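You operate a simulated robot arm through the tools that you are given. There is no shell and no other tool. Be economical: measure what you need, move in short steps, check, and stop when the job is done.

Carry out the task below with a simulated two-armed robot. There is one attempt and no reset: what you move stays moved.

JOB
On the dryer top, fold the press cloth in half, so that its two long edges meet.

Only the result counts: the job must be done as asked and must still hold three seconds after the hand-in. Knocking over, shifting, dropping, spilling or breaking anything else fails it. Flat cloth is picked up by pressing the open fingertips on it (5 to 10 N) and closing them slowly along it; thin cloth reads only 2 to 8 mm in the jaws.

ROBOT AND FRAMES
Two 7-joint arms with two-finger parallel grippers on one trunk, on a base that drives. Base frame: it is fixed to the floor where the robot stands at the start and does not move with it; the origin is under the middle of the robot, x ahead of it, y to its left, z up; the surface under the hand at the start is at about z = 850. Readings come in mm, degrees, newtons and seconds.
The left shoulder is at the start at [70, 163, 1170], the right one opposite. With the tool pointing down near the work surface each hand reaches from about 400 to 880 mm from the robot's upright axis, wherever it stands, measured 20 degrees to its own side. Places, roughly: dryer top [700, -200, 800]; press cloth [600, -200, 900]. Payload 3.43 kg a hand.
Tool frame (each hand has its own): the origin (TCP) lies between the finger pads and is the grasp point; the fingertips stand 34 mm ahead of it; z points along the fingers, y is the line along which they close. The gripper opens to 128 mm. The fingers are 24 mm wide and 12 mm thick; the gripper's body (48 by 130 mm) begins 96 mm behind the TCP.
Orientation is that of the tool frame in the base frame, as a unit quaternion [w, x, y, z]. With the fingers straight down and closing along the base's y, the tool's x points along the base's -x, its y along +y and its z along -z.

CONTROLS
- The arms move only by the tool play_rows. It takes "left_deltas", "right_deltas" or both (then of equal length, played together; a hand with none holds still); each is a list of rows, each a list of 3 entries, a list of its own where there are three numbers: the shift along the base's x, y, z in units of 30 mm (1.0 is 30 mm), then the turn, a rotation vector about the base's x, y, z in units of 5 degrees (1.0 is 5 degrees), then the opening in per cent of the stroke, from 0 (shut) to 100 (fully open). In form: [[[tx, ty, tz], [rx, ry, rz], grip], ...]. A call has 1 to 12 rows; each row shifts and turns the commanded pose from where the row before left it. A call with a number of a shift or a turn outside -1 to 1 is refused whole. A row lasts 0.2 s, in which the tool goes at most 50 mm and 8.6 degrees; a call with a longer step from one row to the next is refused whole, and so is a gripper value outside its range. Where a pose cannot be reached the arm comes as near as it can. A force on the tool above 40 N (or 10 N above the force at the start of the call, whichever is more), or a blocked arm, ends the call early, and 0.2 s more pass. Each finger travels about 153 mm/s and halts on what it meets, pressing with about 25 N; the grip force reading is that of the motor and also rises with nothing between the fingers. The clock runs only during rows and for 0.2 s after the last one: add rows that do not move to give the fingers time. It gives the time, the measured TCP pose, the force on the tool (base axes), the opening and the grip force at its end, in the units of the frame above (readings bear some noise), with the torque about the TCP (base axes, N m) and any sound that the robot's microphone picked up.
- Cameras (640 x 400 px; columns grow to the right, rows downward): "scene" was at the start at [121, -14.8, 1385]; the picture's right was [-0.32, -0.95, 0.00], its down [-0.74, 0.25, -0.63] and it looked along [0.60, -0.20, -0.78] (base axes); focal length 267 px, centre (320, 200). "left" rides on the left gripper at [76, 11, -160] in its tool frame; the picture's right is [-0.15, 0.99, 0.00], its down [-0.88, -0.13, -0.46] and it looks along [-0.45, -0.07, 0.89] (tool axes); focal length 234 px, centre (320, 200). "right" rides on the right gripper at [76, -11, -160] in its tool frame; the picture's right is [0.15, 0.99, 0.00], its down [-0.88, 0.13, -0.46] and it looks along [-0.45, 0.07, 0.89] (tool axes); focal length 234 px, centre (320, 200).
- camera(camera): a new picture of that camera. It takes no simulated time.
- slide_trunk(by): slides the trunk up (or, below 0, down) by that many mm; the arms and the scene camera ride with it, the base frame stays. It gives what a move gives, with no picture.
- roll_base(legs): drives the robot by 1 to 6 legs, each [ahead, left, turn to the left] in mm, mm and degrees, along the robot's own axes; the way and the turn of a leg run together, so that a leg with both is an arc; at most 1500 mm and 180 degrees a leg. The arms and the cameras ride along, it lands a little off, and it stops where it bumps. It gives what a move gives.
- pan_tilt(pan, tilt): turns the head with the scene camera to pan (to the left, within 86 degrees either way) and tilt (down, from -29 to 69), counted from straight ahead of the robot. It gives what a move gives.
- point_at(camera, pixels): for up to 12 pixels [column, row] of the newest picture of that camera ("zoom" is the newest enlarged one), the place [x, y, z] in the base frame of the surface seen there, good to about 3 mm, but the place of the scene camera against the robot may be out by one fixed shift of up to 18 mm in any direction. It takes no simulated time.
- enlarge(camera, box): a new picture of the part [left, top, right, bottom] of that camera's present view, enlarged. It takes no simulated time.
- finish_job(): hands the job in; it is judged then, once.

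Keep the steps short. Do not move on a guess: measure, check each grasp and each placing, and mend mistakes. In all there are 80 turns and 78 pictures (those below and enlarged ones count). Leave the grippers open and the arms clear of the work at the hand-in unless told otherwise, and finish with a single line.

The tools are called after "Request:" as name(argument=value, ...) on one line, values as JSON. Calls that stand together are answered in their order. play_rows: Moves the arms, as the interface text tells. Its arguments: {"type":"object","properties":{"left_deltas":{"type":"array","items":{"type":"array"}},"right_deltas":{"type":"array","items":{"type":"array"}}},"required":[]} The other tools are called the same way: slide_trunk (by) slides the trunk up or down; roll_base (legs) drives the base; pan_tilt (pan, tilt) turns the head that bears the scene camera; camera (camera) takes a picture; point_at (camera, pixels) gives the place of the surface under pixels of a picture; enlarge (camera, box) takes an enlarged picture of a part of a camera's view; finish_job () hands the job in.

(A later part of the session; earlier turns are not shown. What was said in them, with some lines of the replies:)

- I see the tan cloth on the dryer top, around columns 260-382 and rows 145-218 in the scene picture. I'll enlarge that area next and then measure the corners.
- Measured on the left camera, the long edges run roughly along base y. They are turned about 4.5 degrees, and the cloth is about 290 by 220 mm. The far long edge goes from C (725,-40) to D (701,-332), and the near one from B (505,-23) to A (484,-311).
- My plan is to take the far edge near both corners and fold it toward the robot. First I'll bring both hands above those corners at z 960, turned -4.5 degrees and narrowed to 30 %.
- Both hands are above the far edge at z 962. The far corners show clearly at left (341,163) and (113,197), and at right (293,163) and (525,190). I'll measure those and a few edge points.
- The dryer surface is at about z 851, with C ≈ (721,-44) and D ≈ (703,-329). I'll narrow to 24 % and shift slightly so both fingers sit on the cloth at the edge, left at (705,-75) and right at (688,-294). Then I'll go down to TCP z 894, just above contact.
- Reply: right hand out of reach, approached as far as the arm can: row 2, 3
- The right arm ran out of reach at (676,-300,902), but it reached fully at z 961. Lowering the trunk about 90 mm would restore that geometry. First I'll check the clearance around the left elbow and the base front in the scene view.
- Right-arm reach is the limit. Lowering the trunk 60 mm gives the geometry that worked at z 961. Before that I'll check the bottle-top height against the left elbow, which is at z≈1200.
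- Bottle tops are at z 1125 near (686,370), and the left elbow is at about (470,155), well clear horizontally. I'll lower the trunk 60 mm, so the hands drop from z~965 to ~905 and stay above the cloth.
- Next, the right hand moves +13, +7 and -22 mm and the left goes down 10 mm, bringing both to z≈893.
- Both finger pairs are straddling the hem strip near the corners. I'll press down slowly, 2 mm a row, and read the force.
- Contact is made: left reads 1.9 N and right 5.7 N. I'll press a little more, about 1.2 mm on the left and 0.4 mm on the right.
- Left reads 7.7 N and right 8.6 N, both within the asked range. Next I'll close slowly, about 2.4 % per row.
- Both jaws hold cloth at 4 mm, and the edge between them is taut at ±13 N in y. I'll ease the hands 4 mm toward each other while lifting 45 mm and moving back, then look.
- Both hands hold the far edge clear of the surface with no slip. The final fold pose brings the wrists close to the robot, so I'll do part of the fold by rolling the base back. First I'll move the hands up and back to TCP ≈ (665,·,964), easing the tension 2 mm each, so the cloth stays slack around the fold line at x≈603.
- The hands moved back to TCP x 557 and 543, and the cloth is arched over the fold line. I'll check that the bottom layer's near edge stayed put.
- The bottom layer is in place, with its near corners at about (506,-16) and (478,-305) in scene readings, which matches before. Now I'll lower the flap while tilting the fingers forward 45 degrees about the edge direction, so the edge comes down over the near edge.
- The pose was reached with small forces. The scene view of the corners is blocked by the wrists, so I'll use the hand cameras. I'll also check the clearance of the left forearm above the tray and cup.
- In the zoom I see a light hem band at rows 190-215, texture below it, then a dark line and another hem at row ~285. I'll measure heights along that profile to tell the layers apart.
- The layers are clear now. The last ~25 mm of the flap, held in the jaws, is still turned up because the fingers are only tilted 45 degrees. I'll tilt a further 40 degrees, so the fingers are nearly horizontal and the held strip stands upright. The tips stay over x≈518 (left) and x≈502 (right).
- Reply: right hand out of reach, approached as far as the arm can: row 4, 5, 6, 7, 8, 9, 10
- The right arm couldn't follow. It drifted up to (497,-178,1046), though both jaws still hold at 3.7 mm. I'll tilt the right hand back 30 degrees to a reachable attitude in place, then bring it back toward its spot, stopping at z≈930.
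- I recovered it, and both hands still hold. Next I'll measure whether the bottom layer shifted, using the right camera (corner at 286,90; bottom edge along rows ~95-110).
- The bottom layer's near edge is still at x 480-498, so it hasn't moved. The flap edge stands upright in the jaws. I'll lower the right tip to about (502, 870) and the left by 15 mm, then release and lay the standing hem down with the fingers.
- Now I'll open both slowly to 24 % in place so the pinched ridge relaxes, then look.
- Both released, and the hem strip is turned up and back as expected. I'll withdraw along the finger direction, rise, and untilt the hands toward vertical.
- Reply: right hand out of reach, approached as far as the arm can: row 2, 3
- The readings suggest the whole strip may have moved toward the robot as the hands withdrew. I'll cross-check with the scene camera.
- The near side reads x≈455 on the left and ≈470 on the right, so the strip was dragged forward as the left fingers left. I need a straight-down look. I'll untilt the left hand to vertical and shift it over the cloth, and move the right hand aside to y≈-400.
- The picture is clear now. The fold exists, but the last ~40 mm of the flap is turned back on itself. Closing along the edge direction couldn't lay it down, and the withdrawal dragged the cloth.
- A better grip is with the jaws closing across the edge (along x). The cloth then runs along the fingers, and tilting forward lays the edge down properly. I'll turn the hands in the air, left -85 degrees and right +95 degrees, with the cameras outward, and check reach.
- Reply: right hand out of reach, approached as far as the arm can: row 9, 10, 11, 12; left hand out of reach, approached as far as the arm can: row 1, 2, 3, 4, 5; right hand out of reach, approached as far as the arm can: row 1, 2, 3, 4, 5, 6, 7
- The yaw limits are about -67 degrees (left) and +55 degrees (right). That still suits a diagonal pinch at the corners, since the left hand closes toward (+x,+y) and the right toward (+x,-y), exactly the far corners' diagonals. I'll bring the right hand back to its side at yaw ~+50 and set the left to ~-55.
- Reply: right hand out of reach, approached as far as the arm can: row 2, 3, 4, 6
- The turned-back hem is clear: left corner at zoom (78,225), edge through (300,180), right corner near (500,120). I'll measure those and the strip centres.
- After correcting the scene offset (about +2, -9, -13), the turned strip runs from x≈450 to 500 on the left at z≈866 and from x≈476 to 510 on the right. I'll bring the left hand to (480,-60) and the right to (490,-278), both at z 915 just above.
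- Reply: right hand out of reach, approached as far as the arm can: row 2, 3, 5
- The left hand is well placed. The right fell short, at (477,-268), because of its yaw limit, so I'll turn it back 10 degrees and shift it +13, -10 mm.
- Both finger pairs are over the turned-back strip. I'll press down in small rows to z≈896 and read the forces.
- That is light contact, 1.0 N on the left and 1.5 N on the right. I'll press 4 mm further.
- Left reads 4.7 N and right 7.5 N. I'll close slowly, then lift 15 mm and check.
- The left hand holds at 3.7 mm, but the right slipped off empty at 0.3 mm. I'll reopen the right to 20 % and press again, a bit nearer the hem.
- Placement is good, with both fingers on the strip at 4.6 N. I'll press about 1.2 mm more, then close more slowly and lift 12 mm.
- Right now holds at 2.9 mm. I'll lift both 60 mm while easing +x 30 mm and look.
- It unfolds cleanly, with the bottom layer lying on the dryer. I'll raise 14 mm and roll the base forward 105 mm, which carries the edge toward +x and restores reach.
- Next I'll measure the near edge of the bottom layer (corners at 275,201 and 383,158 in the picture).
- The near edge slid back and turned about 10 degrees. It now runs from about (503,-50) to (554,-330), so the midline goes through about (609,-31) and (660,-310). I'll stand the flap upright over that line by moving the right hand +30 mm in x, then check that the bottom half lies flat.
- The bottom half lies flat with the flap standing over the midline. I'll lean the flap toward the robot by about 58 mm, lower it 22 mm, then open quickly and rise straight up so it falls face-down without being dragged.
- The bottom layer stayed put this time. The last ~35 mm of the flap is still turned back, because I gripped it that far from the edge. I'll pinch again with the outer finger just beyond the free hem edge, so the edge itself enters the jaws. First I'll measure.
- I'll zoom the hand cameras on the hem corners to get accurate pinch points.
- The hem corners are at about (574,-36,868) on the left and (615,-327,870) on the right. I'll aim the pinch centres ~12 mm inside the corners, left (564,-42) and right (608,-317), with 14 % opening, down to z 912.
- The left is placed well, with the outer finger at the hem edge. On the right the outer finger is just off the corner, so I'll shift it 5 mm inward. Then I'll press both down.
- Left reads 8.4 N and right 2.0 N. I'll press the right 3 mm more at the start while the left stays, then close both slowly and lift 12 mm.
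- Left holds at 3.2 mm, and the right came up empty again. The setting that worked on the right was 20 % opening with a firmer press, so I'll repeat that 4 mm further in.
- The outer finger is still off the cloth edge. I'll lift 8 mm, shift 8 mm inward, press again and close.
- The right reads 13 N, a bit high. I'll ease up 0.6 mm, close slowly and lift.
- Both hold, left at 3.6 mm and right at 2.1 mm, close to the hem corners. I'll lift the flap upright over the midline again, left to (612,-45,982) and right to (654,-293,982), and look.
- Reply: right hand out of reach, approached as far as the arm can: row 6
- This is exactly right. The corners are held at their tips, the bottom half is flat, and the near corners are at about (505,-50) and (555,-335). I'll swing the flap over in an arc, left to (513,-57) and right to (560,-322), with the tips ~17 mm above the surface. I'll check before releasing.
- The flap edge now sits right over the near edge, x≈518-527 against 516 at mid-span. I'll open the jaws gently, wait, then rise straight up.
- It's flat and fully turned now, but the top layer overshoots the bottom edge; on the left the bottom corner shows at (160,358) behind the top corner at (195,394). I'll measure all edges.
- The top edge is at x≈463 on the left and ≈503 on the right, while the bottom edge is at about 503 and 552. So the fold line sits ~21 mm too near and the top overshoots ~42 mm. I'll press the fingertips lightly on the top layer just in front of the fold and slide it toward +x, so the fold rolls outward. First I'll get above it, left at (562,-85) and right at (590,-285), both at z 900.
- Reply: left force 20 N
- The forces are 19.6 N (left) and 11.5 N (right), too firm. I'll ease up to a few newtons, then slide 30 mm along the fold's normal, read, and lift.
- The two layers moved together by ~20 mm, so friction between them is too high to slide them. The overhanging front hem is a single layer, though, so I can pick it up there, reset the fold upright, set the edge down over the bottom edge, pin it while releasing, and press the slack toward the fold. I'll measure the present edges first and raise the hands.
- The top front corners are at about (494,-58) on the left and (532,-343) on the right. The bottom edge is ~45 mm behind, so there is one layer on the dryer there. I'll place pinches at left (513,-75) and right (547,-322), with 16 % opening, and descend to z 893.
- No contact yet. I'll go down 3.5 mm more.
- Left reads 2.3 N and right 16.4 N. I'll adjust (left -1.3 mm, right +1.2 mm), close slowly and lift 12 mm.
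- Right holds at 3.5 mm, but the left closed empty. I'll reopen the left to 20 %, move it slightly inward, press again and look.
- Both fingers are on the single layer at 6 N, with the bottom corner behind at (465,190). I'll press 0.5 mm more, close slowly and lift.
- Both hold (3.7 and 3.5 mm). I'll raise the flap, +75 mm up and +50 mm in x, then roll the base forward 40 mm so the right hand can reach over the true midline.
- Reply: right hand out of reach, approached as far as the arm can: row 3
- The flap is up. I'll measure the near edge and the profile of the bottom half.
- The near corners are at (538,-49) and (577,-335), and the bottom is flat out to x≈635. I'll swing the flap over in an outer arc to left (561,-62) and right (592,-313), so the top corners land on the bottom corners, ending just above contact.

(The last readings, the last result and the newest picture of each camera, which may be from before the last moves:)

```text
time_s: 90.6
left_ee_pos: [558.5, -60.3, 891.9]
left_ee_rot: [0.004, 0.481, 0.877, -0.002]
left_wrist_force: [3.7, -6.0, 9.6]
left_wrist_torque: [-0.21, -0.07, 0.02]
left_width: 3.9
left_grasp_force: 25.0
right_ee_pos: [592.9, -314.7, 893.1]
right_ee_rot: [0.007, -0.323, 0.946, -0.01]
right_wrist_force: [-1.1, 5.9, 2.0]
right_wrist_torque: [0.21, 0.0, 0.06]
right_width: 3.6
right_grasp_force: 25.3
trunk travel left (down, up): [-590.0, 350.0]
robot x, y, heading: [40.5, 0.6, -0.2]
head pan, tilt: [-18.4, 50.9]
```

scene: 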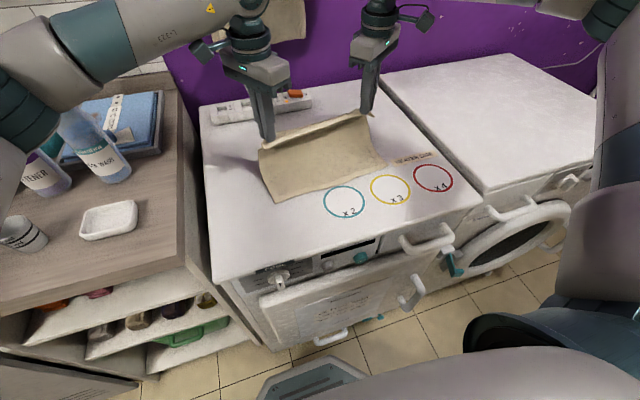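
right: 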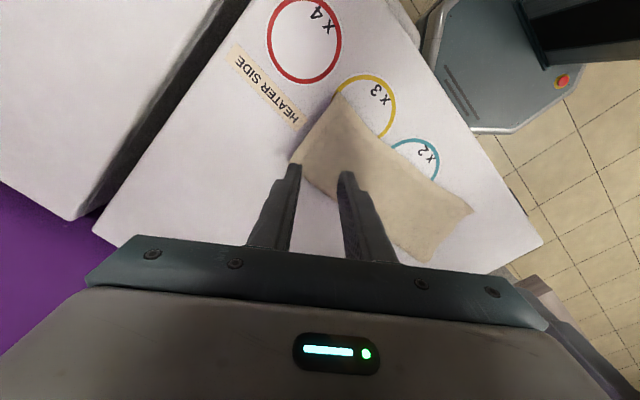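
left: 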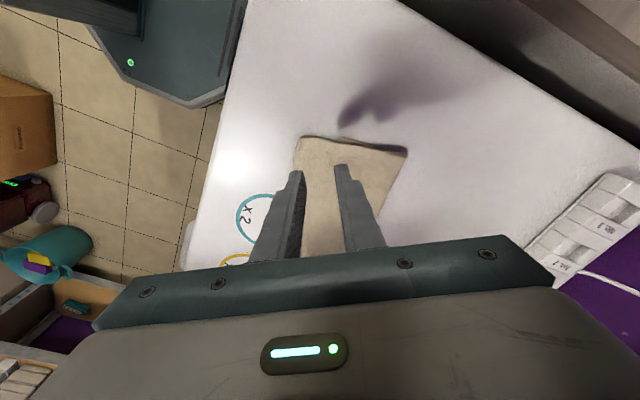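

Left presses at 9.6 N and right at 2 N. I'll open slowly while lightly pressing to pin the layers, then look before lifting.

Request:
play_rows(left_deltas=[[[0, 0, 0], [0, 0, 0], 5], [[0, 0, 0], [0, 0, 0], 9], [[0, 0, 0], [0, 0, 0], 13], [[0, 0, 0], [0, 0, 0], 17], [[0, 0, 0], [0, 0, 0], 20], [[0, 0, 0], [0, 0, 0], 20]], right_deltas=[[[0, 0, -0.04], [0, 0, 0], 5], [[0, 0, 0], [0, 0, 0], 9], [[0, 0, 0], [0, 0, 0], 13], [[0, 0, 0], [0, 0, 0], 17], [[0, 0, 0], [0, 0, 0], 20], [[0, 0, 0], [0, 0, 0], 20]])

Request:
enlarge(camera="scene", box=[230, 100, 410, 212])

Request:
point_at(camera="zoom", pixels=[[330, 300], [330, 285], [330, 270], [330, 255], [330, 240], [330, 225], [330, 210], [330, 195], [330, 180], [330, 165]])

```text
time_s: 92.0
left_ee_pos: [558.2, -60.4, 891.5]
left_ee_rot: [0.004, 0.482, 0.876, -0.001]
left_wrist_force: [-0.4, 0.8, 3.0]
left_wrist_torque: [0.03, -0.03, -0.02]
left_width: 23.7
left_grasp_force: 0.1
right_ee_pos: [592.7, -313.1, 890.4]
right_ee_rot: [0.006, -0.324, 0.946, -0.012]
right_wrist_force: [1.0, -0.1, 3.2]
right_wrist_torque: [0.0, -0.04, 0.0]
right_width: 24.2
right_grasp_force: 0.1
trunk travel left (down, up): [-590.0, 350.0]
robot x, y, heading: [38.0, 0.3, -0.2]
head pan, tilt: [-18.4, 50.9]
```

```text
3.56 times, centred on (320, 156) of scene
```

zoom: 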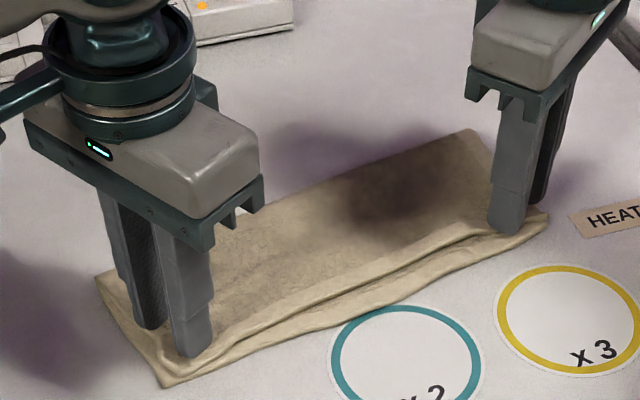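

```text
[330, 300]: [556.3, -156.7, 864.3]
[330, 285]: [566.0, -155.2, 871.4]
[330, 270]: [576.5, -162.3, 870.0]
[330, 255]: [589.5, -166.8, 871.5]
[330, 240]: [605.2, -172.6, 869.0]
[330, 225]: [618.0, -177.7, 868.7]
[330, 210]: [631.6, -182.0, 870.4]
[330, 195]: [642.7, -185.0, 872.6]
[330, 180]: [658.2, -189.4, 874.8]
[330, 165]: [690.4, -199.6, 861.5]
```

Now the fold lies at x≈660 and the near edge at x≈550, with the flap flat between them. Only a small roll of hem remains at the front, under the fingers. I'll lift slowly straight up so it relaxes, then look.

Request:
play_rows(left_deltas=[[[0, 0, 0.1], [0, 0, 0], 20], [[0, 0, 0.2], [0, 0, 0], 20], [[0, 0, 0.5], [0, 0, 0], 20], [[0, 0, 1], [0, 0, 0], 20], [[0, 0, 1], [0, 0, 0], 20], [[0, 0, 1], [0, 0, 0], 20], [[0, 0, 0.8], [0, 0, 0], 20], [[0, 0, 0], [0, 0, 0], 20]], right_deltas=[[[0, 0, 0.1], [0, 0, 0], 20], [[0, 0, 0.2], [0, 0, 0], 20], [[0, 0, 0.5], [0, 0, 0], 20], [[0, 0, 1], [0, 0, 0], 20], [[0, 0, 1], [0, 0, 0], 20], [[0, 0, 1], [0, 0, 0], 20], [[0, 0, 0.8], [0, 0, 0], 20], [[0, 0, 0], [0, 0, 0], 20]])

Request:
enlarge(camera="scene", box=[240, 120, 400, 220])

Request:
point_at(camera="zoom", pixels=[[330, 290], [330, 280], [330, 270], [330, 260], [330, 250], [330, 235], [330, 160], [330, 140], [150, 340], [550, 230]])

```text
time_s: 93.8
left_ee_pos: [560.9, -60.4, 1030.4]
left_ee_rot: [0.003, 0.481, 0.877, -0.002]
left_wrist_force: [0.6, -0.2, -0.1]
left_wrist_torque: [-0.02, -0.01, -0.01]
left_width: 25.3
left_grasp_force: 0.1
right_ee_pos: [593.4, -314.9, 1029.0]
right_ee_rot: [0.007, -0.323, 0.946, -0.011]
right_wrist_force: [0.4, 0.4, 1.1]
right_wrist_torque: [0.01, 0.01, -0.02]
right_width: 25.8
right_grasp_force: 0.1
trunk travel left (down, up): [-590.0, 350.0]
robot x, y, heading: [39.6, -0.5, -0.1]
head pan, tilt: [-18.4, 50.9]
```

```text
4.00 times, centred on (320, 170) of scene
```

zoom: 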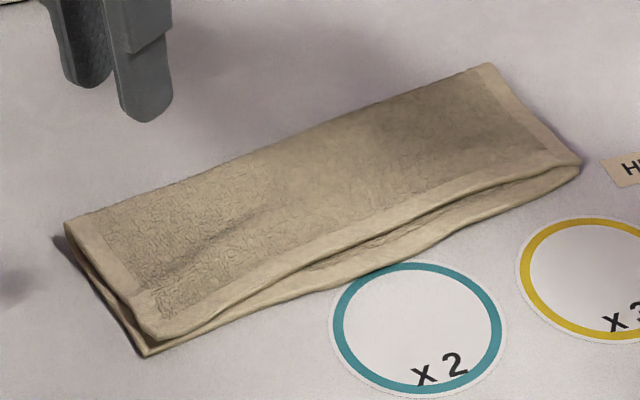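

```text
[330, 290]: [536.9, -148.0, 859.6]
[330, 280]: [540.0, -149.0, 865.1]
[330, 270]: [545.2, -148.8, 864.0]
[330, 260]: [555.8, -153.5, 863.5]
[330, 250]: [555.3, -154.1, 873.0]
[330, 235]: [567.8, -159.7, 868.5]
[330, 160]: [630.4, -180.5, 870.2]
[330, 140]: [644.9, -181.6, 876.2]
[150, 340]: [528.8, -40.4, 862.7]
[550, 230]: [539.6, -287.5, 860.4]
```

Very good: the top layer is fully turned and flat. I'll measure the gap between the top and bottom edges along the length, using the same picture.

Request:
point_at(camera="zoom", pixels=[[146, 352], [160, 335], [240, 320], [240, 302], [420, 248], [420, 213], [500, 210], [500, 188], [570, 175], [570, 163], [70, 235], [485, 70]])

```text
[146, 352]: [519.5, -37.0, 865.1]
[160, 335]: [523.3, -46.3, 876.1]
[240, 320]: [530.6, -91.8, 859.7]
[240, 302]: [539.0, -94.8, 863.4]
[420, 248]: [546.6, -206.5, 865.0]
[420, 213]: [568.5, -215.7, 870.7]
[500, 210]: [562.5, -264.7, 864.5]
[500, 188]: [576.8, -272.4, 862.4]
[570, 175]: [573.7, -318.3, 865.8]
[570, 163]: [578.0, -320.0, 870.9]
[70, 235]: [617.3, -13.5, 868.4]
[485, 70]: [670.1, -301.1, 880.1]
```

The edges differ by 4-8 mm at the ends, about 15 mm at mid-length and at most ~20 mm, about 10 mm on average. The corners coincide. The layers grip each other, so more pressing would move both and risks spoiling this. I'll leave it, open the grippers fully and raise the arms clear.

Request:
play_rows(left_deltas=[[[0, 0, 0.8], [0, 0, 0], 50], [[0, 0, 0.8], [0, 0, 0], 80], [[0, 0, 0.8], [0, 0, 0], 100], [[0, 0, 0], [0, 0, 0], 100]], right_deltas=[[[0, 0, 0.8], [0, 0, 0], 50], [[0, 0, 0.8], [0, 0, 0], 80], [[0, 0, 0.8], [0, 0, 0], 100], [[0, 0, 0], [0, 0, 0], 100]])

Request:
camera(camera="scene")

```text
time_s: 94.8
left_ee_pos: [560.7, -58.8, 1101.3]
left_ee_rot: [0.002, 0.482, 0.876, -0.002]
left_wrist_force: [0.5, -0.3, 0.2]
left_wrist_torque: [-0.03, 0.02, -0.02]
left_width: 127.7
left_grasp_force: 0.0
right_ee_pos: [592.8, -314.8, 1099.3]
right_ee_rot: [0.007, -0.323, 0.946, -0.011]
right_wrist_force: [-0.4, 0.7, 0.4]
right_wrist_torque: [0.0, -0.01, 0.0]
right_width: 127.7
right_grasp_force: 0.2
trunk travel left (down, up): [-590.0, 350.0]
robot x, y, heading: [36.2, 1.5, -0.1]
head pan, tilt: [-18.4, 50.9]
```

```text
2 pictures are left
```

scene: 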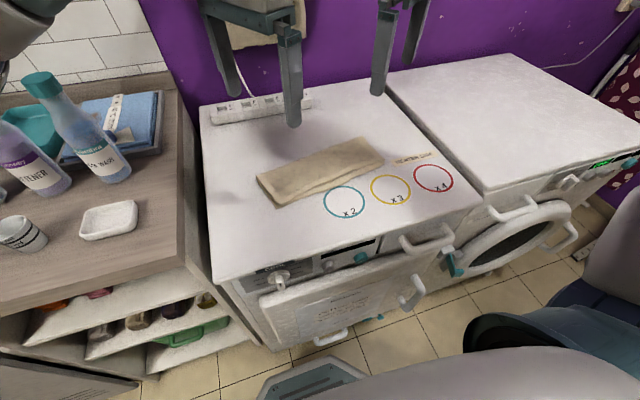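

The cloth lies folded in half and flat, nothing else looks disturbed, the arms are clear and the grippers are open. I'll hand it in.

Request:
finish_job()

```text
The job is handed in.
```

The press cloth is folded in half and flat on the dryer top, its long edges 4–8 mm apart at the ends and up to about 20 mm apart mid-length, and I have handed the job in.
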